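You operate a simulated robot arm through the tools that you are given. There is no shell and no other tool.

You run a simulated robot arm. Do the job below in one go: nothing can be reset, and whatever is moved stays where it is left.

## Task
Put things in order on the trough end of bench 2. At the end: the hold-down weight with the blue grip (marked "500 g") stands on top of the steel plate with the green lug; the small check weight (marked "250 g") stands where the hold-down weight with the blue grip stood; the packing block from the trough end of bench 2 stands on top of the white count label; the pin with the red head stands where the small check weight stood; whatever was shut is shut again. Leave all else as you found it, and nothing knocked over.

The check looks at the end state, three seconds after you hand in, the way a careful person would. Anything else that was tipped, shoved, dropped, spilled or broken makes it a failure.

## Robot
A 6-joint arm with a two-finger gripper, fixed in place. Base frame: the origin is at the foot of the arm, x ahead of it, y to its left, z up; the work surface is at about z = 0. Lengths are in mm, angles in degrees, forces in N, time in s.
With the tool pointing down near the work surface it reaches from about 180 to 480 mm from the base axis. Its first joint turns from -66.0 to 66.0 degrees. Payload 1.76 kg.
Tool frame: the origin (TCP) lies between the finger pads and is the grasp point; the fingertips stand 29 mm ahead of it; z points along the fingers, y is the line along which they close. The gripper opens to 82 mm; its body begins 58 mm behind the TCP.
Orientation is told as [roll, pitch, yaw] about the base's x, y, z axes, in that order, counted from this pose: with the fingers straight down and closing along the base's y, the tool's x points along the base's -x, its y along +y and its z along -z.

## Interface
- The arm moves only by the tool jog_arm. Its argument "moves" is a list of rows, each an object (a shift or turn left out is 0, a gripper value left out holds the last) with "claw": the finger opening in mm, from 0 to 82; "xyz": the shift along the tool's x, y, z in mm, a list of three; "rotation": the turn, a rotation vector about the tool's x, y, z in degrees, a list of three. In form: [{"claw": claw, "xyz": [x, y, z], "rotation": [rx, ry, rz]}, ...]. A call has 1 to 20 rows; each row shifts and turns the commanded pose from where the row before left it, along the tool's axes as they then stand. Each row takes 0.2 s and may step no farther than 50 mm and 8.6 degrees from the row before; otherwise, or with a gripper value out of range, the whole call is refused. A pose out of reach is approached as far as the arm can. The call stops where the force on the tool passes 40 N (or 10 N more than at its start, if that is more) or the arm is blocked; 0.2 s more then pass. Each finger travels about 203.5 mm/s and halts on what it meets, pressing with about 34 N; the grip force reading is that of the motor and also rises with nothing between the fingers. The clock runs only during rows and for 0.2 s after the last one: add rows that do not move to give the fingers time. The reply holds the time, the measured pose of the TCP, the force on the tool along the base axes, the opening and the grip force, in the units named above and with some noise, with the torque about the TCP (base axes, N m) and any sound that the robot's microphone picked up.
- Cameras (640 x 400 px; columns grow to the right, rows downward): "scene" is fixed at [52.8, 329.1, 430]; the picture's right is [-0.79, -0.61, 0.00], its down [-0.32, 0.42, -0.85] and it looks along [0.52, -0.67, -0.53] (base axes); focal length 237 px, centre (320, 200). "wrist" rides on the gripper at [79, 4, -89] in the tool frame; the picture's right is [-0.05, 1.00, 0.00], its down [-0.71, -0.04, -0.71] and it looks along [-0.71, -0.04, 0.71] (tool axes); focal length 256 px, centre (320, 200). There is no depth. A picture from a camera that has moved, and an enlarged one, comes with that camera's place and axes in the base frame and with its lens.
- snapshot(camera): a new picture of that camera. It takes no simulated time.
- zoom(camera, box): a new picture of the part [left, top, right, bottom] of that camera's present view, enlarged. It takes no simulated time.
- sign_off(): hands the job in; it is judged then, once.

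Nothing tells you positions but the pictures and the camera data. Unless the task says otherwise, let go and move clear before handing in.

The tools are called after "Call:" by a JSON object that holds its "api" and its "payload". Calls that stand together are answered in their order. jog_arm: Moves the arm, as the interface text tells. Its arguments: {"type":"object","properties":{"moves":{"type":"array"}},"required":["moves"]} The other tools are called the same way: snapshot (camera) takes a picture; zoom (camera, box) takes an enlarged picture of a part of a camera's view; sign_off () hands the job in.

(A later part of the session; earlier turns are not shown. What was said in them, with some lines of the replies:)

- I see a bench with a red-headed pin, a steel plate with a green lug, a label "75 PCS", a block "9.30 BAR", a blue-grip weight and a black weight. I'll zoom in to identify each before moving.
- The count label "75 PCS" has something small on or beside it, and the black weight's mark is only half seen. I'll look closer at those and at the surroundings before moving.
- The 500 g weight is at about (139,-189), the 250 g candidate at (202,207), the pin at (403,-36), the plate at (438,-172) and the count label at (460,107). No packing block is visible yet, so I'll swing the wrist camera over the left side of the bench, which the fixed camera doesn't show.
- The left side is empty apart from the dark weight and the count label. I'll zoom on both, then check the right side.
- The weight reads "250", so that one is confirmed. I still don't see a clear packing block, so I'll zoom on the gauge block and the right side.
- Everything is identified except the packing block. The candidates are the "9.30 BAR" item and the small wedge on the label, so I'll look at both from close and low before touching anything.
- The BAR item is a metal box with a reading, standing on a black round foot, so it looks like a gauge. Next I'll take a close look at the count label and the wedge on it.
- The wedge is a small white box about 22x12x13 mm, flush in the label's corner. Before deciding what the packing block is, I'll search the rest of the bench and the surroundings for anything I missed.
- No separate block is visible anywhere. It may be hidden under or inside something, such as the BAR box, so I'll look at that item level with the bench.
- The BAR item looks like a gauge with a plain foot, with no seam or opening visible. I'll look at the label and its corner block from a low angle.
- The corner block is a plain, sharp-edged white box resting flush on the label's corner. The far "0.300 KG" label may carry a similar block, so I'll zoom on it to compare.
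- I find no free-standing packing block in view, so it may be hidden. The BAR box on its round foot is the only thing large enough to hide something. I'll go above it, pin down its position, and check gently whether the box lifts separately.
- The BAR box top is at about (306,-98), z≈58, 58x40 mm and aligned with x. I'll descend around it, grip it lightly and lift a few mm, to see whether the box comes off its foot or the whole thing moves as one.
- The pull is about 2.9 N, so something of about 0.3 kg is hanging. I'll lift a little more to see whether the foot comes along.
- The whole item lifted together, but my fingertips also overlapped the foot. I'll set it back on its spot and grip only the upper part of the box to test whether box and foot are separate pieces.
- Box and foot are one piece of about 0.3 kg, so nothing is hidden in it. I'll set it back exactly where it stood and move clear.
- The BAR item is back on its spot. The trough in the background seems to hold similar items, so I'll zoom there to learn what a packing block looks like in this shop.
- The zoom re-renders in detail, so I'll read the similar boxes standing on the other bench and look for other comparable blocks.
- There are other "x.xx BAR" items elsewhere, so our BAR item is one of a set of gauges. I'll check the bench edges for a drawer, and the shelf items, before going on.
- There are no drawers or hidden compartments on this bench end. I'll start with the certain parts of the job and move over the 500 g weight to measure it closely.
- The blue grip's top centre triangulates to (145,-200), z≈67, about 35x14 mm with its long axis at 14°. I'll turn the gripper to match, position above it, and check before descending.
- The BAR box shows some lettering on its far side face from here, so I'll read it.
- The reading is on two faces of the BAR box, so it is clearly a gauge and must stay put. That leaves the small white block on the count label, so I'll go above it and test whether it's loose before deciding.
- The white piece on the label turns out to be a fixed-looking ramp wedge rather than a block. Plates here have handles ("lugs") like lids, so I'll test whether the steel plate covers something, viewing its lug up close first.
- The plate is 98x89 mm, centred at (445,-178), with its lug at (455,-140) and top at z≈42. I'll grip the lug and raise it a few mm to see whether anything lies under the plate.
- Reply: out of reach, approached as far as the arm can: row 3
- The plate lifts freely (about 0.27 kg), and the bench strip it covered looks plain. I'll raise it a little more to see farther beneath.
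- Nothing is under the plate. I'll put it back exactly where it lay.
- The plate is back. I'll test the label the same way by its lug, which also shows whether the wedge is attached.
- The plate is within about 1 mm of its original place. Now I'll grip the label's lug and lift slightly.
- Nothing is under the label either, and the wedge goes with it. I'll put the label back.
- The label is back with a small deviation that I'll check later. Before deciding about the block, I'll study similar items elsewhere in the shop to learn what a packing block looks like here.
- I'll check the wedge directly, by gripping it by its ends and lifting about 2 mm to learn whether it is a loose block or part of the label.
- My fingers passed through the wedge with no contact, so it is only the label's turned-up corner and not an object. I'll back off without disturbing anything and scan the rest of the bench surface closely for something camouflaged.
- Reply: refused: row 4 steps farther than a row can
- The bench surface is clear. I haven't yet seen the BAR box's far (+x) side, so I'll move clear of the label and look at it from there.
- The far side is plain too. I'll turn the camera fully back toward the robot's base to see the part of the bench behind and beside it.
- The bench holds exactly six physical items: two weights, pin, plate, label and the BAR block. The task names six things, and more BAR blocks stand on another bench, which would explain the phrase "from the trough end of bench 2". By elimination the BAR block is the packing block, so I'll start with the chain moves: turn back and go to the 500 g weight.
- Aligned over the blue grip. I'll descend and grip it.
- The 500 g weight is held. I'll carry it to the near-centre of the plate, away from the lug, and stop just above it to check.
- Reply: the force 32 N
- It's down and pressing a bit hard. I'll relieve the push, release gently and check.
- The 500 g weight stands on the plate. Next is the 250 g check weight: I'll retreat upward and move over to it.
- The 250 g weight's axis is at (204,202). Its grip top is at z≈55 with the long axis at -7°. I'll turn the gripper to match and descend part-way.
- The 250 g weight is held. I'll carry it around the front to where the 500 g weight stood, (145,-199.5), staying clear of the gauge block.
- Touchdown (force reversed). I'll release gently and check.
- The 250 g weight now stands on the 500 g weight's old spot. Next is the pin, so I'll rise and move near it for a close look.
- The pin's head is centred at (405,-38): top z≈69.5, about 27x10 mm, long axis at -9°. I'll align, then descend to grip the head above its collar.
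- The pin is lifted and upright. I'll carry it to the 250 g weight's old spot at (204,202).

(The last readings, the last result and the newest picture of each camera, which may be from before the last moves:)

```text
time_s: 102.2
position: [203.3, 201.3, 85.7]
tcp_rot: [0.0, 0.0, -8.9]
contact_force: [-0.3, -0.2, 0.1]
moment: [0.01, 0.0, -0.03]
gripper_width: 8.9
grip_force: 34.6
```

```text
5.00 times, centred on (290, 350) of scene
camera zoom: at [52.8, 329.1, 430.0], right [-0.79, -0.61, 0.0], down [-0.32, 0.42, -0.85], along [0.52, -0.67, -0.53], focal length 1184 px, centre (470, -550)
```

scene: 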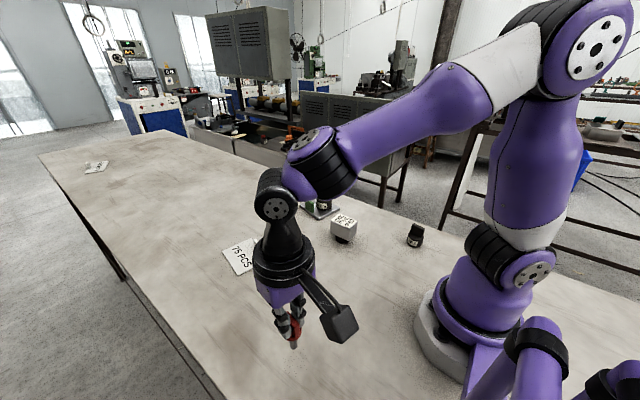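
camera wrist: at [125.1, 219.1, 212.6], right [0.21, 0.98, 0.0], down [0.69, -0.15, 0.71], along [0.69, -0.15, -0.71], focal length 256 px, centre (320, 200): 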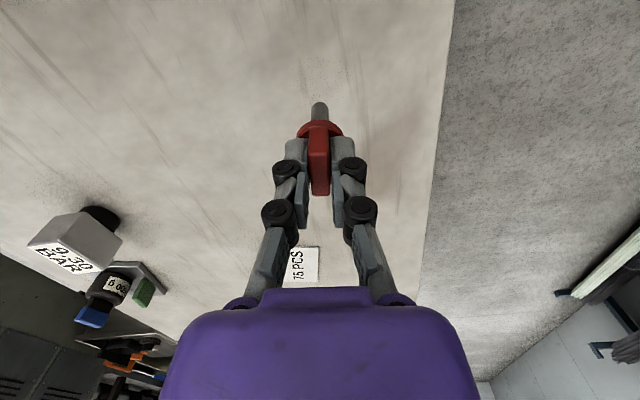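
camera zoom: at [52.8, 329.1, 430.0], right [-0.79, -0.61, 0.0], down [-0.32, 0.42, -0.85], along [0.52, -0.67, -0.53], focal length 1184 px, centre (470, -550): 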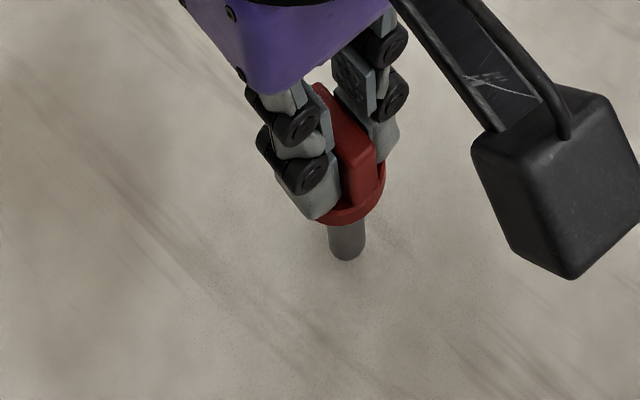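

Call:
{"api": "zoom", "payload": {"camera": "wrist", "box": [280, 70, 360, 150]}}

Call:
{"api": "zoom", "payload": {"camera": "scene", "box": [280, 330, 310, 365]}}

```text
5.00 times, centred on (320, 110) of wrist
camera zoom: at [124.4, 218.9, 174.5], right [0.21, 0.98, 0.0], down [0.69, -0.15, 0.71], along [0.69, -0.15, -0.71], focal length 1280 px, centre (320, 650)
```

zoom: 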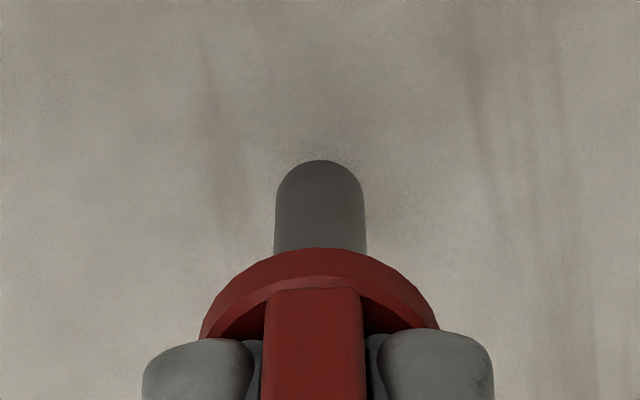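

```text
11.43 times, centred on (295, 348) of scene
camera zoom: at [52.8, 329.1, 430.0], right [-0.79, -0.61, 0.0], down [-0.32, 0.42, -0.85], along [0.52, -0.67, -0.53], focal length 2706 px, centre (606, -1486)
```

zoom: 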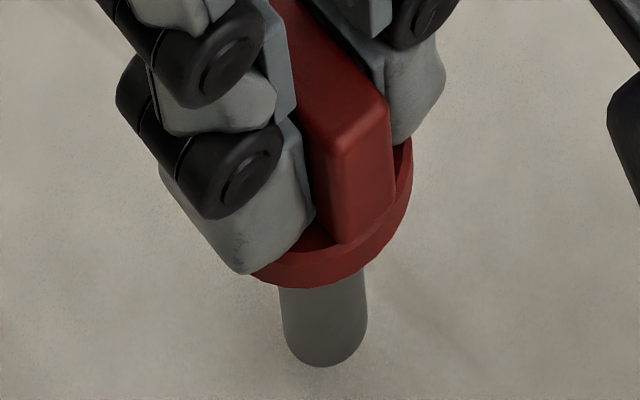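

Call:
{"api": "jog_arm", "payload": {"moves": [{"xyz": [-1.6, -1, 2]}, {"xyz": [0, 0, 2]}, {}]}}

Call:
{"api": "jog_arm", "payload": {"moves": [{"xyz": [0, 0, 1]}, {}]}}

Call:
{"api": "jog_arm", "payload": {"moves": [{"xyz": [0, 0, 1]}, {}]}}

```text
time_s: 103.0
position: [204.4, 198.4, 82.2]
tcp_rot: [0.0, 0.0, -8.8]
contact_force: [-0.2, -0.1, -0.4]
moment: [0.01, -0.01, 0.02]
gripper_width: 8.9
grip_force: 34.1
```

```text
time_s: 103.6
position: [205.8, 197.9, 79.5]
tcp_rot: [0.0, -0.1, -9.0]
contact_force: [-0.2, -0.8, 0.1]
moment: [0.01, 0.01, 0.02]
gripper_width: 8.8
grip_force: 34.1
```

```text
time_s: 104.2
position: [206.0, 199.4, 80.1]
tcp_rot: [-0.1, 0.0, -8.9]
contact_force: [0.0, -0.2, -0.1]
moment: [0.0, 0.02, 0.03]
gripper_width: 8.9
grip_force: 34.0
```

Call:
{"api": "jog_arm", "payload": {"moves": [{"xyz": [0, 0, 1]}, {}]}}

Call:
{"api": "zoom", "payload": {"camera": "scene", "box": [280, 330, 310, 365]}}

```text
time_s: 104.8
position: [204.6, 198.9, 79.1]
tcp_rot: [0.0, -0.1, -8.9]
contact_force: [0.2, -0.5, -0.6]
moment: [-0.02, 0.03, -0.02]
gripper_width: 9.1
grip_force: 33.4
```

```text
11.43 times, centred on (295, 348) of scene
camera zoom: at [52.8, 329.1, 430.0], right [-0.79, -0.61, 0.0], down [-0.32, 0.42, -0.85], along [0.52, -0.67, -0.53], focal length 2706 px, centre (606, -1486)
```

zoom: 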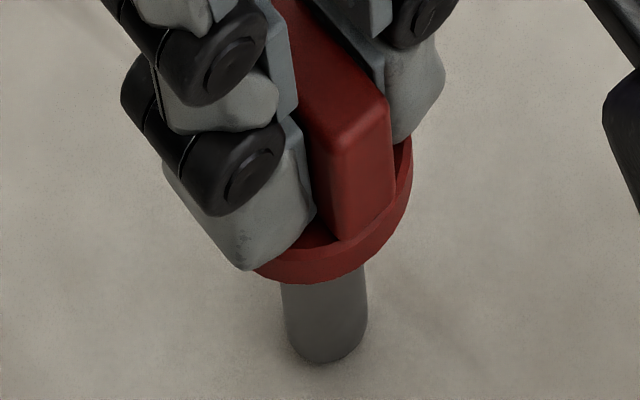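

Call:
{"api": "jog_arm", "payload": {"moves": [{"xyz": [0, 0, 0.7]}, {}]}}

Call:
{"api": "jog_arm", "payload": {"moves": [{"xyz": [0, 0, 0.7]}, {}]}}

```text
time_s: 105.4
position: [204.2, 198.2, 77.9]
tcp_rot: [0.1, 0.0, -8.8]
contact_force: [-0.4, 0.7, -0.6]
moment: [0.0, 0.0, -0.02]
gripper_width: 9.1
grip_force: 33.7
```

```text
time_s: 106.0
position: [205.6, 198.6, 77.7]
tcp_rot: [-0.1, 0.0, -8.9]
contact_force: [-0.7, 0.3, 2.1]
moment: [-0.03, 0.04, 0.03]
gripper_width: 9.1
grip_force: 33.8
```

Contact. I'll release in small steps so the pin stays upright.

Call:
{"api": "jog_arm", "payload": {"moves": [{"xyz": [0, 0, 0.3]}, {}, {"claw": 10}, {"claw": 12}, {"claw": 16}, {"claw": 24}, {"claw": 36}, {}]}}

Call:
{"api": "zoom", "payload": {"camera": "scene", "box": [260, 310, 330, 375]}}

Call:
{"api": "snapshot", "payload": {"camera": "wrist"}}

```text
time_s: 107.8
position: [204.2, 197.7, 76.3]
tcp_rot: [0.1, -0.1, -8.9]
contact_force: [0.8, 0.0, 0.2]
moment: [0.05, -0.01, -0.02]
gripper_width: 36.1
grip_force: 0.1
```

```text
6.15 times, centred on (295, 342) of scene
camera zoom: at [52.8, 329.1, 430.0], right [-0.79, -0.61, 0.0], down [-0.32, 0.42, -0.85], along [0.52, -0.67, -0.53], focal length 1457 px, centre (474, -677)
```

zoom: 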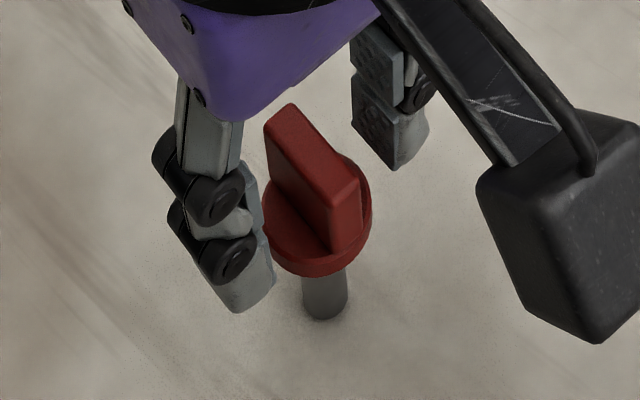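

```text
taken
camera wrist: at [126.3, 216.2, 167.3], right [0.21, 0.98, 0.0], down [0.69, -0.15, 0.71], along [0.69, -0.15, -0.71], focal length 256 px, centre (320, 200)
```

wrist: 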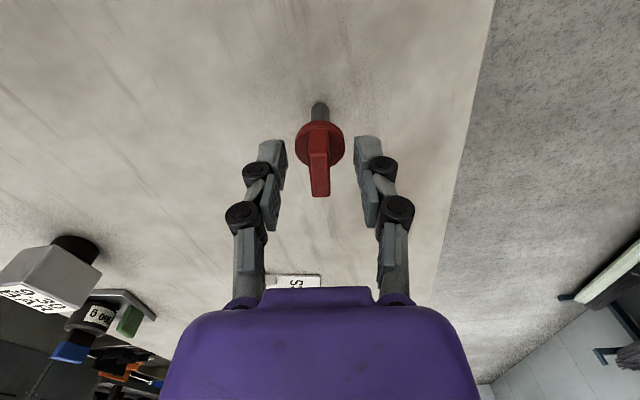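

The pin stands on the 250 g weight's old spot. Before touching the BAR block I'll rise clear, view the whole bench, and check the bare spots once more.

Call:
{"api": "jog_arm", "payload": {"moves": [{"xyz": [0, 0, -35]}, {"xyz": [0, 0, -40]}, {"rotation": [0, 0, -4.45]}, {"rotation": [0, 0, -4.45]}, {"xyz": [-14.6, -42.3, 0]}, {"xyz": [-14.6, -42.3, 0]}, {"xyz": [-14.6, -42.3, 0]}, {"xyz": [-14.6, -42.3, 0]}, {"xyz": [-14.6, -42.3, 0]}, {"xyz": [-14.6, -42.3, 0]}, {"xyz": [-14.6, -42.3, 0]}, {}]}}

Call:
{"api": "snapshot", "payload": {"camera": "scene"}}

Call:
{"api": "snapshot", "payload": {"camera": "wrist"}}

Call:
{"api": "zoom", "payload": {"camera": "scene", "box": [210, 225, 330, 375]}}

```text
time_s: 110.4
position: [307.9, -98.3, 152.1]
tcp_rot: [-0.1, 0.0, 0.0]
contact_force: [0.8, -0.7, -0.3]
moment: [-0.01, 0.0, -0.01]
gripper_width: 35.9
grip_force: 0.1
```

```text
taken
```

scene: 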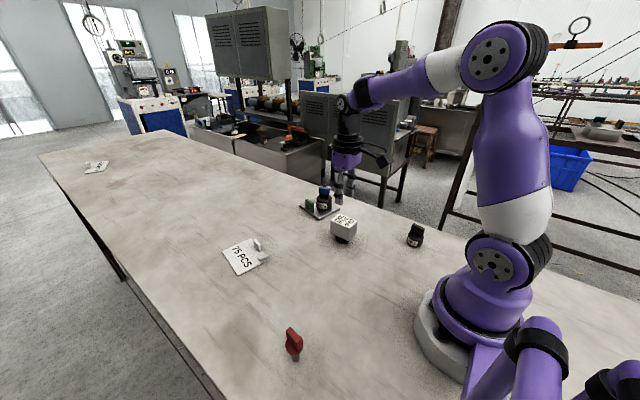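

```text
taken
camera wrist: at [227.7, -92.4, 242.5], right [0.05, 1.0, 0.0], down [0.71, -0.04, 0.71], along [0.71, -0.04, -0.71], focal length 256 px, centre (320, 200)
```

wrist: 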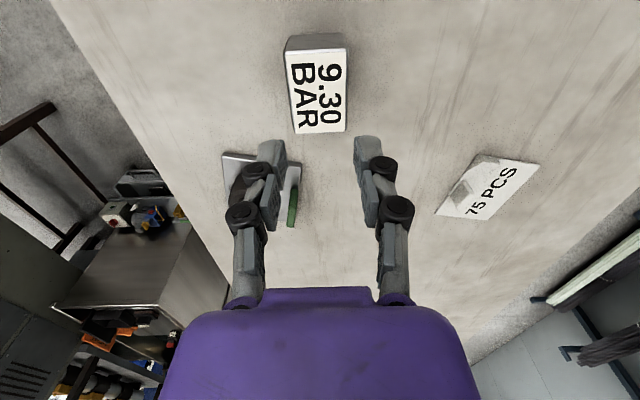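

```text
2.67 times, centred on (270, 300) of scene
camera zoom: at [52.8, 329.1, 430.0], right [-0.79, -0.61, 0.0], down [-0.32, 0.42, -0.85], along [0.52, -0.67, -0.53], focal length 632 px, centre (453, -67)
```

zoom: 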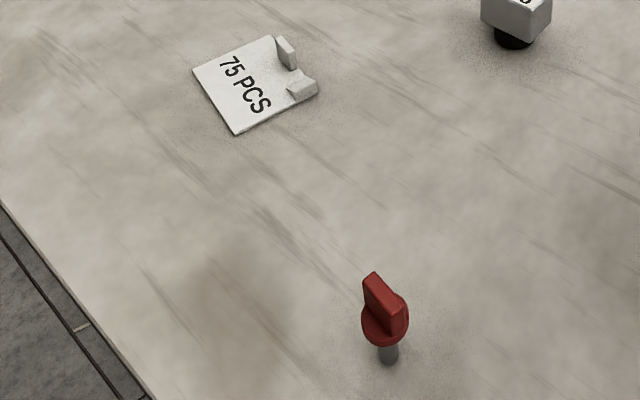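

All moved items stand properly. Now I'll align precisely over the block.

Call:
{"api": "zoom", "payload": {"camera": "wrist", "box": [265, 25, 375, 145]}}

```text
3.33 times, centred on (320, 85) of wrist
camera zoom: at [227.7, -92.4, 242.5], right [0.05, 1.0, 0.0], down [0.71, -0.04, 0.71], along [0.71, -0.04, -0.71], focal length 853 px, centre (320, 583)
```

zoom: 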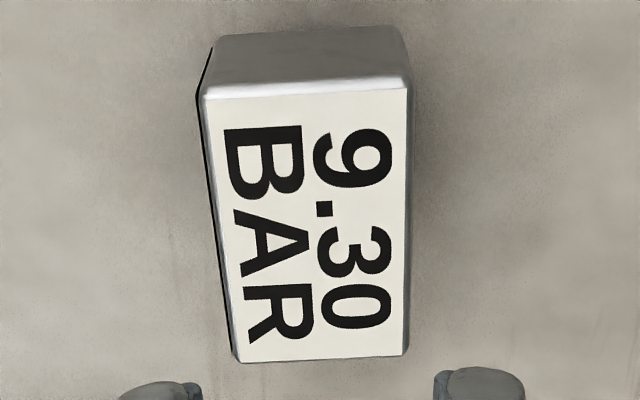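

Call:
{"api": "jog_arm", "payload": {"moves": [{"claw": 66, "xyz": [1.5, -1.3, 0]}, {"xyz": [0, 0, 40]}, {"xyz": [0, 0, 40]}, {"xyz": [0, 0, 16]}, {}]}}

Call:
{"api": "snapshot", "payload": {"camera": "wrist"}}

Call:
{"api": "zoom", "payload": {"camera": "scene", "box": [300, 180, 390, 255]}}

```text
time_s: 111.6
position: [305.5, -100.0, 54.4]
tcp_rot: [-0.1, 0.0, -0.1]
contact_force: [0.5, -0.3, -1.1]
moment: [0.01, -0.02, 0.0]
gripper_width: 66.0
grip_force: 0.1
```

```text
taken
camera wrist: at [224.9, -94.4, 145.6], right [0.05, 1.0, 0.0], down [0.71, -0.04, 0.71], along [0.71, -0.04, -0.71], focal length 256 px, centre (320, 200)
```

wrist: 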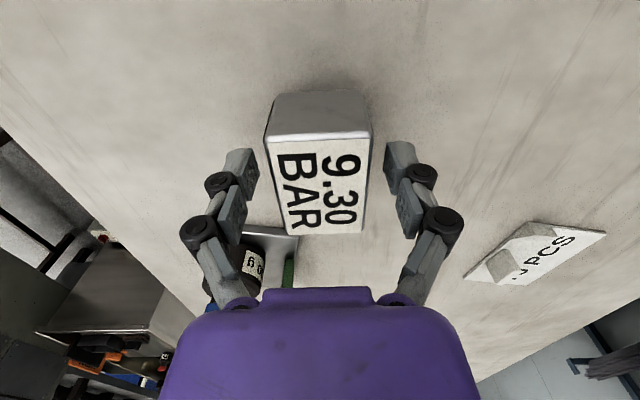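

```text
5.33 times, centred on (345, 218) of scene
camera zoom: at [52.8, 329.1, 430.0], right [-0.79, -0.61, 0.0], down [-0.32, 0.42, -0.85], along [0.52, -0.67, -0.53], focal length 1263 px, centre (187, 107)
```

zoom: 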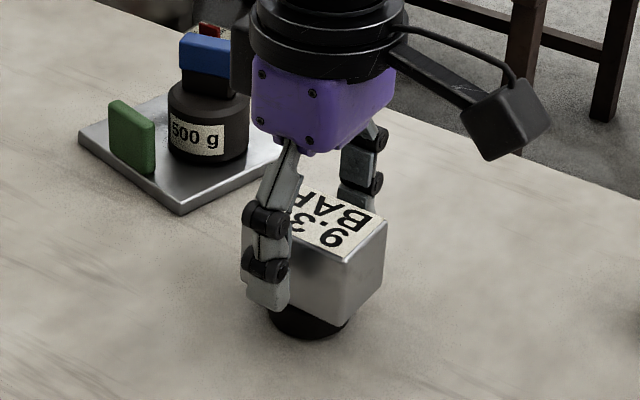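

Call:
{"api": "jog_arm", "payload": {"moves": [{"claw": 50}, {"claw": 44}, {"claw": 34}, {"claw": 34}]}}

Call:
{"api": "jog_arm", "payload": {"moves": [{"xyz": [0, 0, -4]}, {"xyz": [0, 0, -20]}, {"xyz": [0, 0, -20]}, {}]}}

Call:
{"api": "zoom", "payload": {"camera": "scene", "box": [300, 160, 390, 260]}}

```text
time_s: 112.6
position: [305.9, -99.4, 55.0]
tcp_rot: [-0.1, 0.1, 0.1]
contact_force: [-0.8, 2.2, 1.8]
moment: [0.11, 0.1, -0.01]
gripper_width: 41.8
grip_force: 34.3
```

```text
time_s: 113.6
position: [303.8, -98.8, 100.3]
tcp_rot: [-0.2, 0.1, 0.0]
contact_force: [1.2, -0.8, -2.8]
moment: [0.03, 0.0, -0.01]
gripper_width: 41.5
grip_force: 33.8
```

```text
4.00 times, centred on (345, 210) of scene
camera zoom: at [52.8, 329.1, 430.0], right [-0.79, -0.61, 0.0], down [-0.32, 0.42, -0.85], along [0.52, -0.67, -0.53], focal length 947 px, centre (220, 160)
```

zoom: 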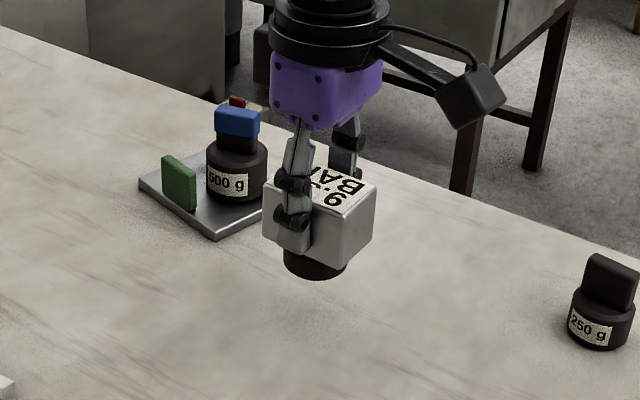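

The spot under the block is bare. Before carrying it over, I'll measure the label's present position against the original picture.

Call:
{"api": "zoom", "payload": {"camera": "scene", "box": [215, 230, 279, 280]}}

Call:
{"api": "zoom", "payload": {"camera": "scene", "box": [290, 190, 370, 250]}}

```text
8.00 times, centred on (247, 255) of scene
camera zoom: at [52.8, 329.1, 430.0], right [-0.79, -0.61, 0.0], down [-0.32, 0.42, -0.85], along [0.52, -0.67, -0.53], focal length 1894 px, centre (904, -240)
```

zoom: 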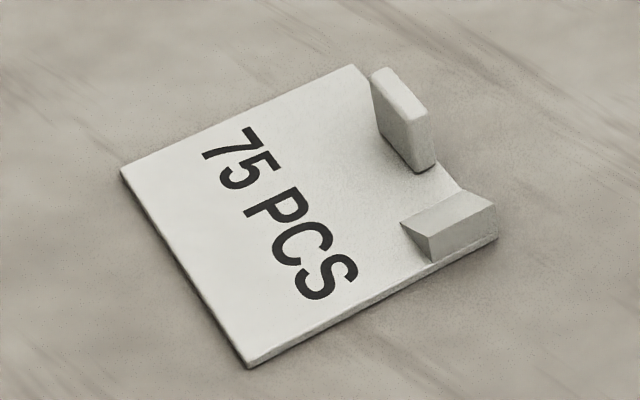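

```text
6.67 times, centred on (330, 220) of scene
camera zoom: at [52.8, 329.1, 430.0], right [-0.79, -0.61, 0.0], down [-0.32, 0.42, -0.85], along [0.52, -0.67, -0.53], focal length 1579 px, centre (253, 67)
```

zoom: 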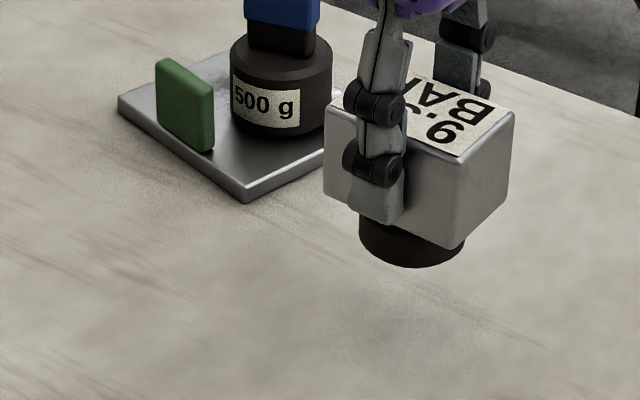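

The label is within about 4 mm of where it was. I'll carry the block over to it, turned to match, and stop just above.

Call:
{"api": "jog_arm", "payload": {"moves": [{"rotation": [0, 0, 6.5]}, {"rotation": [0, 0, 6.5]}, {"xyz": [-16.6, 39.9, 0]}, {"xyz": [-16.6, 39.9, 0]}, {"xyz": [-16.6, 39.9, 0]}, {"xyz": [-16.6, 39.9, 0]}, {"xyz": [-16.6, 39.9, 6]}, {"xyz": [-16.6, 39.9, 9]}, {}]}}

Call:
{"api": "zoom", "payload": {"camera": "scene", "box": [205, 200, 305, 285]}}

Call:
{"api": "snapshot", "payload": {"camera": "wrist"}}

```text
time_s: 115.6
position: [456.2, 111.2, 87.3]
tcp_rot: [-0.1, 0.1, -13.0]
contact_force: [-0.9, 0.9, -3.2]
moment: [0.01, -0.01, 0.0]
gripper_width: 41.4
grip_force: 34.2
```

```text
4.71 times, centred on (255, 242) of scene
camera zoom: at [52.8, 329.2, 430.0], right [-0.79, -0.61, 0.0], down [-0.32, 0.42, -0.85], along [0.52, -0.67, -0.53], focal length 1114 px, centre (626, 0)
```

zoom: 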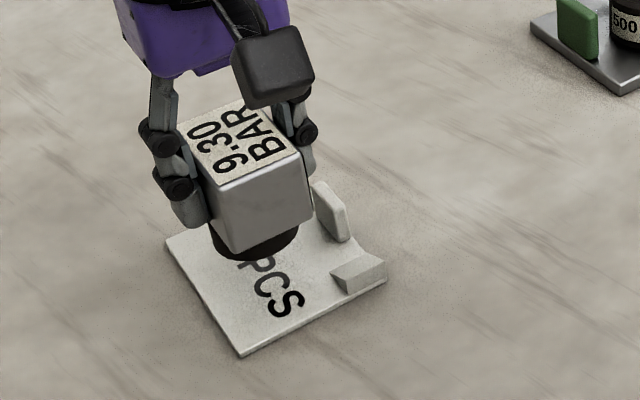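

```text
taken
camera wrist: at [379.0, 135.6, 177.2], right [0.28, 0.96, 0.0], down [0.68, -0.19, 0.71], along [0.68, -0.2, -0.71], focal length 256 px, centre (320, 200)
```

wrist: 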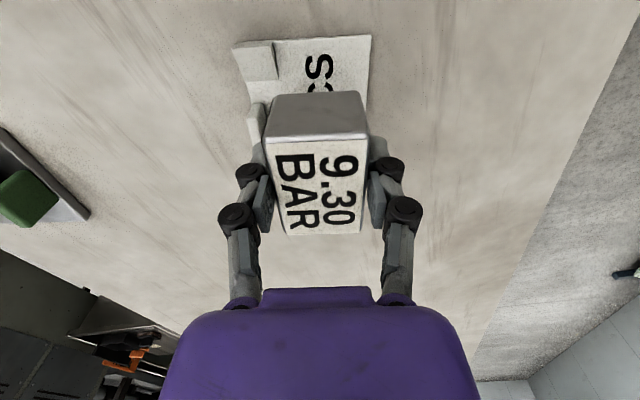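

Call:
{"api": "jog_arm", "payload": {"moves": [{"xyz": [0, -3, 10]}, {"xyz": [0, 0, 9]}, {"xyz": [0, 0, 4]}, {}]}}

Call:
{"api": "zoom", "payload": {"camera": "scene", "box": [205, 200, 305, 285]}}

```text
time_s: 116.6
position: [456.5, 109.9, 63.1]
tcp_rot: [0.0, -0.1, -12.9]
contact_force: [-0.3, -0.7, -3.3]
moment: [0.01, 0.0, -0.05]
gripper_width: 41.8
grip_force: 33.8
```

```text
4.71 times, centred on (255, 242) of scene
camera zoom: at [52.8, 329.1, 430.0], right [-0.79, -0.61, 0.0], down [-0.32, 0.42, -0.85], along [0.52, -0.67, -0.53], focal length 1114 px, centre (626, 0)
```

zoom: 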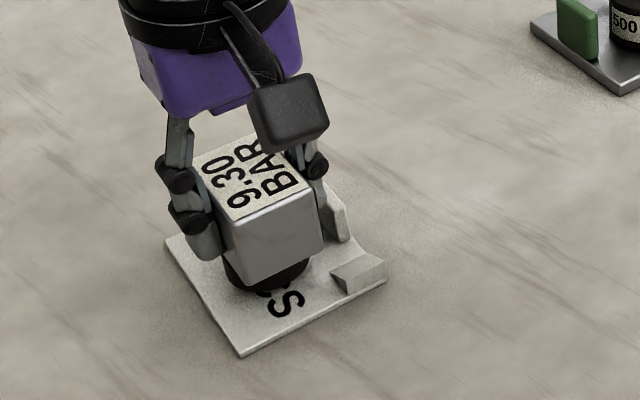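

Call:
{"api": "jog_arm", "payload": {"moves": [{"xyz": [0, 0, 2]}, {"xyz": [0, 0, 1]}, {}]}}

Call:
{"api": "jog_arm", "payload": {"moves": [{"xyz": [0, 0, 1]}, {}]}}

Call:
{"api": "jog_arm", "payload": {"moves": [{"xyz": [0, 0, 0.8]}, {}]}}

```text
time_s: 117.4
position: [456.0, 107.8, 59.3]
tcp_rot: [0.1, 0.0, -13.0]
contact_force: [-0.2, -0.6, -2.7]
moment: [-0.02, -0.01, -0.01]
gripper_width: 41.6
grip_force: 33.6
```

```text
time_s: 118.0
position: [456.7, 109.9, 59.9]
tcp_rot: [-0.1, -0.3, -13.0]
contact_force: [-0.4, 0.0, 9.7]
moment: [0.01, -0.03, -0.02]
gripper_width: 41.7
grip_force: 34.5
```

```text
time_s: 118.6
position: [456.0, 109.2, 59.1]
tcp_rot: [0.1, -0.1, -13.0]
contact_force: [-0.4, 1.1, 22.5]
moment: [0.08, 0.06, 0.02]
gripper_width: 41.7
grip_force: 34.0
```

It's resting on the label. I'll relieve the pressure, release in small steps and check.

Call:
{"api": "jog_arm", "payload": {"moves": [{"xyz": [0, 0, -1.2]}, {}, {"claw": 43}, {"claw": 46}, {"claw": 52}, {"claw": 60}, {}]}}

Call:
{"api": "zoom", "payload": {"camera": "scene", "box": [205, 200, 305, 285]}}

Call:
{"api": "snapshot", "payload": {"camera": "wrist"}}

```text
time_s: 120.2
position: [455.4, 108.6, 60.1]
tcp_rot: [0.0, -0.1, -12.9]
contact_force: [-0.2, 0.2, 0.1]
moment: [0.01, -0.02, -0.03]
gripper_width: 60.4
grip_force: 0.0
```

```text
4.71 times, centred on (255, 242) of scene
camera zoom: at [52.8, 329.1, 430.0], right [-0.79, -0.61, 0.0], down [-0.32, 0.42, -0.85], along [0.52, -0.67, -0.53], focal length 1114 px, centre (626, 0)
```

zoom: 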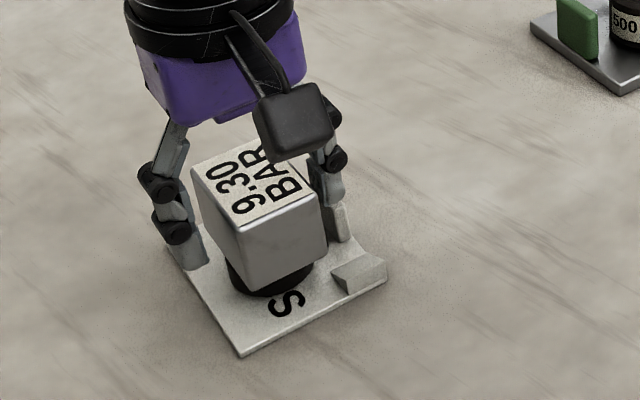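

```text
taken
camera wrist: at [378.1, 132.0, 149.1], right [0.28, 0.96, 0.0], down [0.68, -0.19, 0.71], along [0.68, -0.2, -0.71], focal length 256 px, centre (320, 200)
```

wrist: 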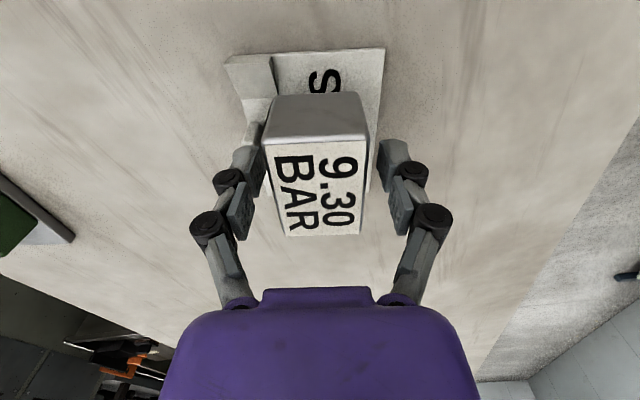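

The block stands on the label. I'll rise straight up and back away to a clear pose for a full check.

Call:
{"api": "jog_arm", "payload": {"moves": [{"xyz": [0, 0, -18]}, {"xyz": [0, 0, -18]}, {"xyz": [20, 0, -20]}, {"xyz": [35, 0, -30]}, {"xyz": [35, -10, -35]}, {"xyz": [35, -20, -35]}, {"xyz": [20, -20, -30]}, {}]}}

Call:
{"api": "snapshot", "payload": {"camera": "scene"}}

Call:
{"api": "snapshot", "payload": {"camera": "wrist"}}

Call:
{"api": "zoom", "payload": {"camera": "scene", "box": [210, 170, 450, 320]}}

Call:
{"api": "zoom", "payload": {"camera": "scene", "box": [205, 210, 295, 285]}}

Call:
{"api": "zoom", "payload": {"camera": "scene", "box": [240, 310, 340, 390]}}

```text
refused: row 5 steps farther than a row can; nothing moved
```

```text
taken
```

scene: 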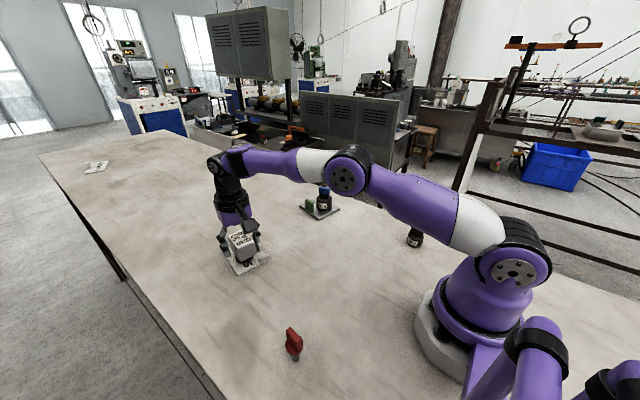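

```text
taken
camera wrist: at [378.1, 132.0, 149.1], right [0.28, 0.96, 0.0], down [0.68, -0.19, 0.71], along [0.68, -0.2, -0.71], focal length 256 px, centre (320, 200)
```

wrist: 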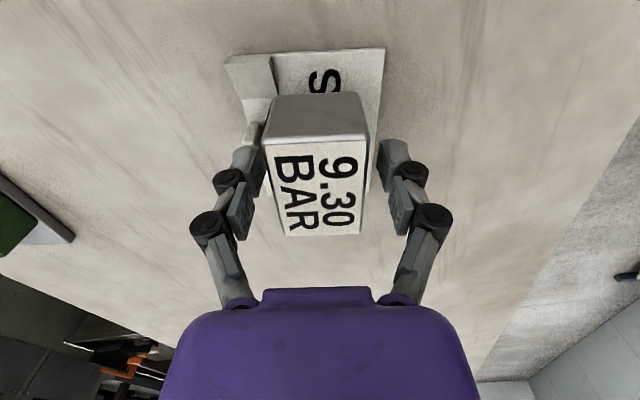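

```text
2.67 times, centred on (330, 245) of scene
camera zoom: at [52.8, 329.1, 430.0], right [-0.79, -0.61, 0.0], down [-0.32, 0.42, -0.85], along [0.52, -0.67, -0.53], focal length 632 px, centre (293, 80)
```

zoom: 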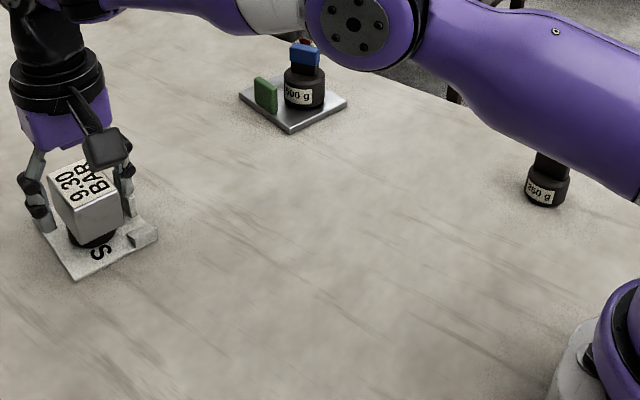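

```text
5.33 times, centred on (250, 248) of scene
camera zoom: at [52.8, 329.1, 430.0], right [-0.79, -0.61, 0.0], down [-0.32, 0.42, -0.85], along [0.52, -0.67, -0.53], focal length 1263 px, centre (693, -53)
```

zoom: 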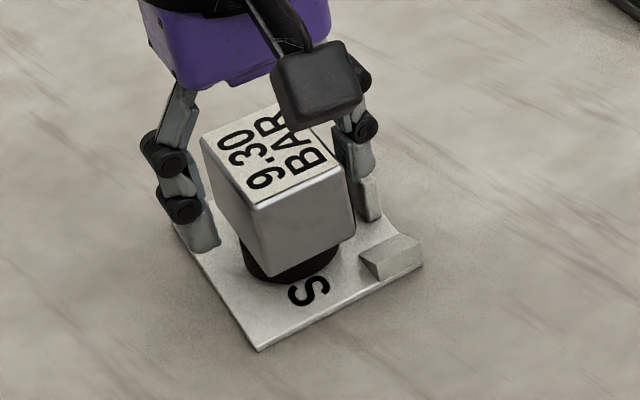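

```text
5.00 times, centred on (290, 350) of scene
camera zoom: at [52.8, 329.1, 430.0], right [-0.79, -0.61, 0.0], down [-0.32, 0.42, -0.85], along [0.52, -0.67, -0.53], focal length 1184 px, centre (470, -550)
```

zoom: 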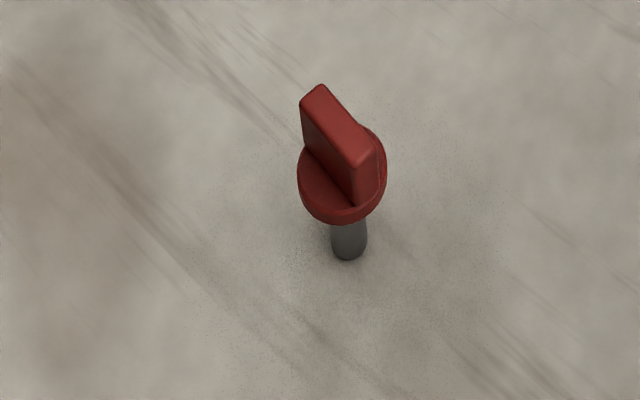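

The block stands squarely on the label. I'll retreat with smaller steps and do a full check.

Call:
{"api": "jog_arm", "payload": {"moves": [{"xyz": [0, 0, -18]}, {"xyz": [0, 0, -18]}, {"xyz": [20, 0, -20]}, {"xyz": [35, 0, -30]}, {"xyz": [30, -10, -30]}, {"xyz": [30, -20, -30]}, {"xyz": [3.8, -36.8, 0]}, {"xyz": [3.8, -36.8, 0]}, {"xyz": [3.8, -36.8, 0]}, {}]}}

Call:
{"api": "snapshot", "payload": {"camera": "scene"}}

Call:
{"api": "snapshot", "payload": {"camera": "wrist"}}

Call:
{"api": "zoom", "payload": {"camera": "scene", "box": [210, 170, 450, 320]}}

Call:
{"api": "zoom", "payload": {"camera": "scene", "box": [205, 210, 295, 285]}}

```text
time_s: 122.4
position: [300.2, 1.3, 205.7]
tcp_rot: [-0.1, 0.0, -13.0]
contact_force: [1.0, 0.1, -0.1]
moment: [-0.02, -0.02, 0.02]
gripper_width: 60.0
grip_force: 0.1
```

```text
taken
```

scene: 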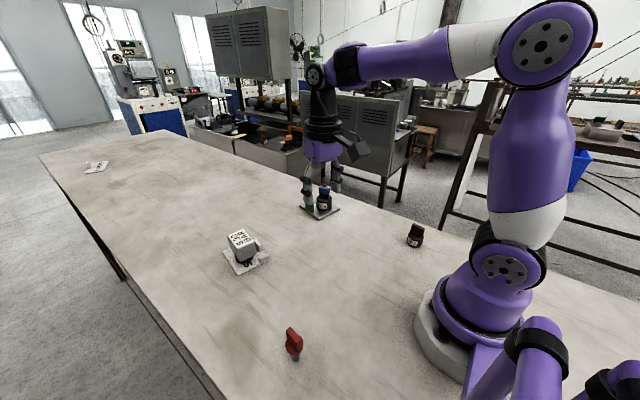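

```text
taken
camera wrist: at [223.5, 23.4, 295.5], right [0.28, 0.96, 0.0], down [0.68, -0.19, 0.71], along [0.68, -0.2, -0.71], focal length 256 px, centre (320, 200)
```

wrist: 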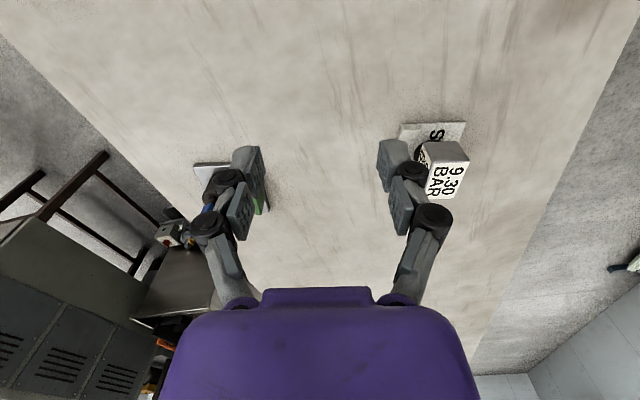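

```text
2.67 times, centred on (330, 245) of scene
camera zoom: at [52.8, 329.1, 430.0], right [-0.79, -0.61, 0.0], down [-0.32, 0.42, -0.85], along [0.52, -0.67, -0.53], focal length 632 px, centre (293, 80)
```

zoom: 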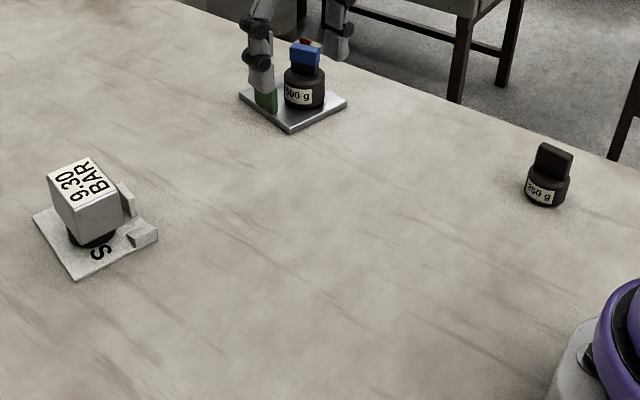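

```text
5.33 times, centred on (250, 248) of scene
camera zoom: at [52.8, 329.1, 430.0], right [-0.79, -0.61, 0.0], down [-0.32, 0.42, -0.85], along [0.52, -0.67, -0.53], focal length 1263 px, centre (693, -53)
```

zoom: 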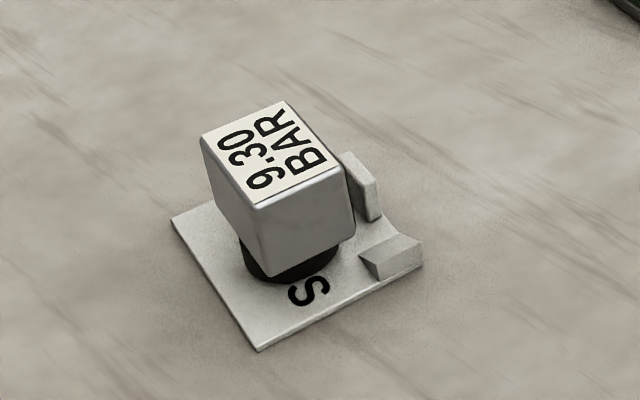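

All placements look right. As a last search for anything hidden, I'll look at the bench's outer right side from beyond its edge, staying high and clear.

Call:
{"api": "jog_arm", "payload": {"moves": [{"rotation": [0, 0, -8.2]}, {"rotation": [0, 0, -8.2]}, {"rotation": [0, 0, -8.2]}, {"rotation": [0, 0, -8.2]}, {"rotation": [0, 0, -8.2]}, {"rotation": [0, 0, -8.2]}, {"rotation": [0, 0, -8.2]}, {"rotation": [0, 0, -8.2]}, {"rotation": [0, 0, -8.2]}, {"rotation": [0, 0, -8.2]}, {"rotation": [0, 0, -8.2]}, {"xyz": [44.5, -2.4, 5]}, {"xyz": [44.5, -2.4, 5]}, {"xyz": [44.5, -2.4, 5]}, {"xyz": [44.5, -2.4, 5]}, {"xyz": [44.5, -2.4, 5]}, {"xyz": [44.5, -2.4, 5]}, {"xyz": [44.5, -2.4, 5]}, {"xyz": [44.5, -2.4, 5]}]}}

Call:
{"api": "snapshot", "payload": {"camera": "wrist"}}

```text
time_s: 126.4
position: [242.5, -354.0, 164.0]
tcp_rot: [0.1, 0.0, 77.1]
contact_force: [0.1, 0.3, -1.0]
moment: [-0.02, 0.03, 0.03]
gripper_width: 60.4
grip_force: 0.1
```

```text
taken
camera wrist: at [218.6, -428.2, 254.5], right [-0.96, 0.27, 0.0], down [0.19, 0.68, 0.71], along [0.19, 0.68, -0.71], focal length 256 px, centre (320, 200)
```

wrist: 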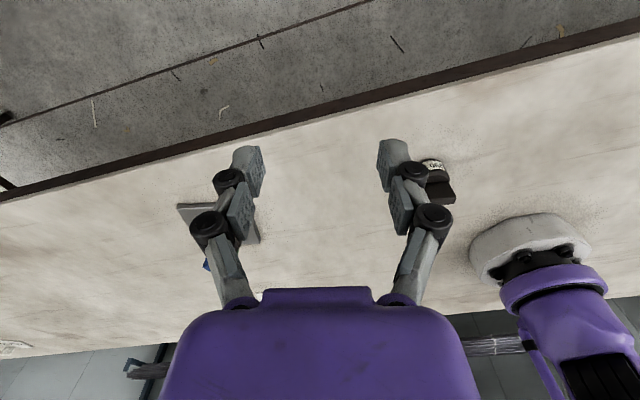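

The outer side shows only a plain frame beam, with no drawer or container. So nothing here was shut, and the BAR block remains the only possible packing block. I'll return to a clear pose and make a final check of everything.

Call:
{"api": "jog_arm", "payload": {"moves": [{"xyz": [-44.5, 2.4, -5]}, {"xyz": [-44.5, 2.4, -5]}, {"xyz": [-44.5, 2.4, -5]}, {"xyz": [-44.5, 2.4, -5]}, {"xyz": [-44.5, 2.4, -5]}, {"xyz": [-44.5, 2.4, -5]}, {"xyz": [-44.5, 2.4, -5]}, {"xyz": [-44.5, 2.4, -5]}, {"xyz": [0, 0, -40]}, {"xyz": [0, 0, -40]}, {"rotation": [0, 0, 8.2]}, {"rotation": [0, 0, 8.2]}, {"rotation": [0, 0, 8.2]}, {"rotation": [0, 0, 8.2]}, {"rotation": [0, 0, 8.2]}, {"rotation": [0, 0, 8.2]}, {"rotation": [0, 0, 8.2]}, {"rotation": [0, 0, 8.2]}, {"rotation": [0, 0, 8.2]}]}}

Call:
{"api": "snapshot", "payload": {"camera": "scene"}}

Call:
{"api": "snapshot", "payload": {"camera": "wrist"}}

Call:
{"api": "zoom", "payload": {"camera": "scene", "box": [290, 170, 360, 230]}}

Call:
{"api": "zoom", "payload": {"camera": "scene", "box": [205, 210, 295, 285]}}

Call:
{"api": "zoom", "payload": {"camera": "scene", "box": [390, 205, 450, 255]}}

Call:
{"api": "zoom", "payload": {"camera": "scene", "box": [240, 310, 340, 390]}}

```text
time_s: 130.4
position: [299.7, 0.1, 286.2]
tcp_rot: [-0.1, 0.0, 3.2]
contact_force: [0.0, 0.0, -0.3]
moment: [0.03, -0.02, 0.02]
gripper_width: 60.1
grip_force: 0.1
```

```text
taken
```

scene: 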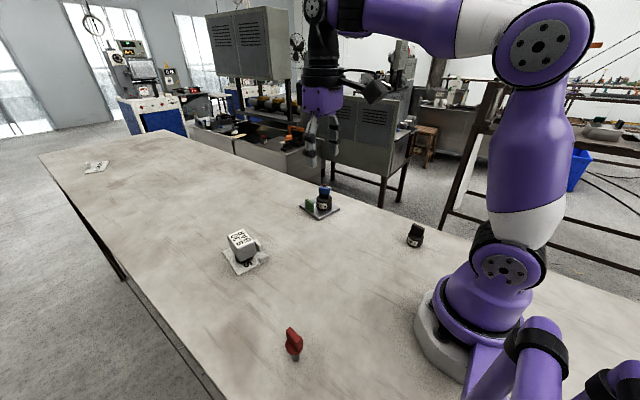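

```text
taken
camera wrist: at [220.0, 1.9, 375.3], right [0.0, 1.0, 0.0], down [0.71, 0.0, 0.71], along [0.71, 0.0, -0.71], focal length 256 px, centre (320, 200)
```

wrist: 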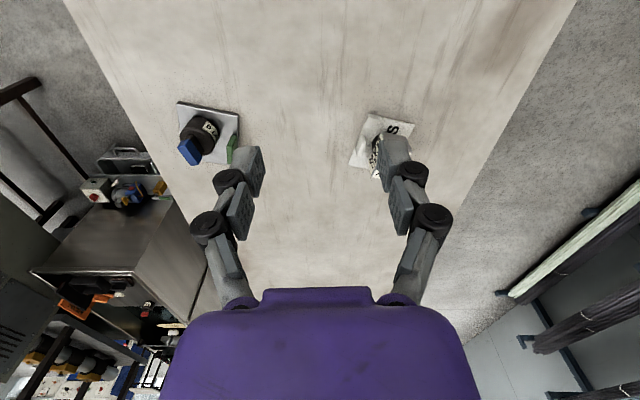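

```text
6.67 times, centred on (325, 200) of scene
camera zoom: at [52.8, 329.1, 430.0], right [-0.79, -0.61, 0.0], down [-0.32, 0.42, -0.85], along [0.52, -0.67, -0.53], focal length 1579 px, centre (287, 200)
```

zoom: 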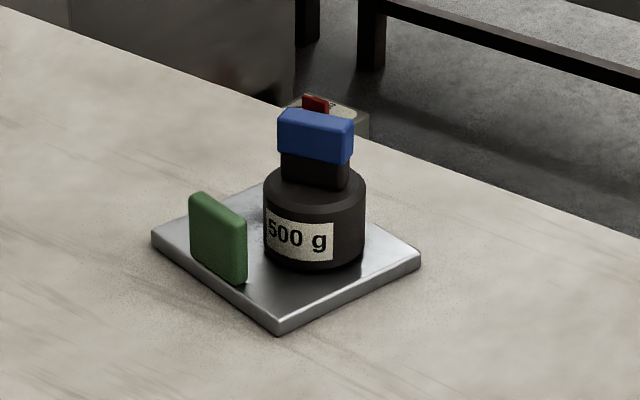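

```text
5.33 times, centred on (250, 248) of scene
camera zoom: at [52.8, 329.1, 430.0], right [-0.79, -0.61, 0.0], down [-0.32, 0.42, -0.85], along [0.52, -0.67, -0.53], focal length 1263 px, centre (693, -53)
```

zoom: 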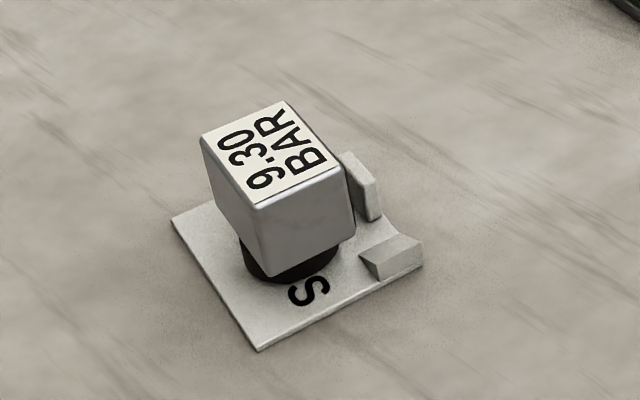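

```text
8.00 times, centred on (420, 230) of scene
camera zoom: at [52.8, 329.1, 430.0], right [-0.79, -0.61, 0.0], down [-0.32, 0.42, -0.85], along [0.52, -0.67, -0.53], focal length 1894 px, centre (-480, -40)
```

zoom: 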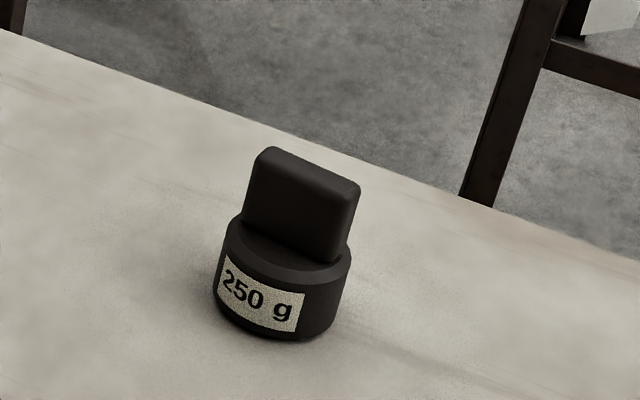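

```text
5.00 times, centred on (290, 350) of scene
camera zoom: at [52.8, 329.1, 430.0], right [-0.79, -0.61, 0.0], down [-0.32, 0.42, -0.85], along [0.52, -0.67, -0.53], focal length 1184 px, centre (470, -550)
```

zoom: 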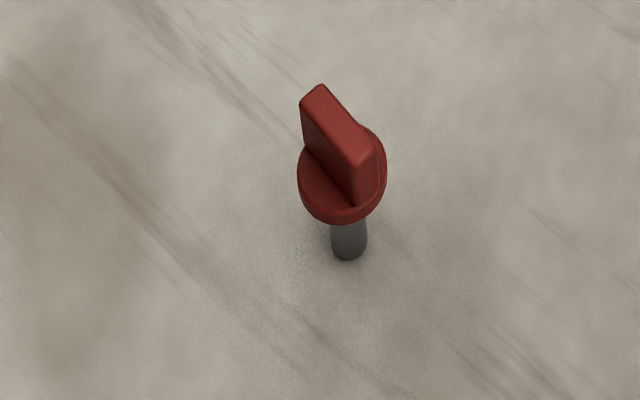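

The 500 g weight is on the plate, the 250 g weight on its old spot, the pin on the 250 g weight's old spot, and the BAR block on the count label. Everything is upright and the arm is clear. Two caveats: I identified the BAR block as the packing block only by elimination, and my checks shifted the label by about 4 mm and the plate by about 1 mm. Handing in now.

Call:
{"api": "sign_off", "payload": {}}

```text
The job is handed in.
```

I handed the job in with every item placed and upright, but one placement rests on a guess: I never found anything that is clearly a packing block.

- **500 g weight (blue grip):** it stands on the steel plate with the green lug.
- **250 g check weight:** it stands where the 500 g weight stood, within a few mm.
- **Red-headed pin:** it stands where the 250 g weight stood, within a few mm.
- **Packing block:** I put the "9.30 BAR" block on the white "75 PCS" label. It was the only movable item the task didn't otherwise name. It reads like a pressure gauge, on its top and one side, so if it isn't the packing block, moving it was a mistake.
- **Shut things:** I found nothing on this end of the bench that was shut. I lifted the plate, the label and the block, and looked along both bench edges, and found nothing hidden.

My checks shifted things slightly. The label ended about 4 mm from where it lay and the plate about 1 mm. During the search I also closed the gripper on the small wedge at the label's corner; the fingers met no resistance, so I took it to be part of the label. Nothing was knocked over.
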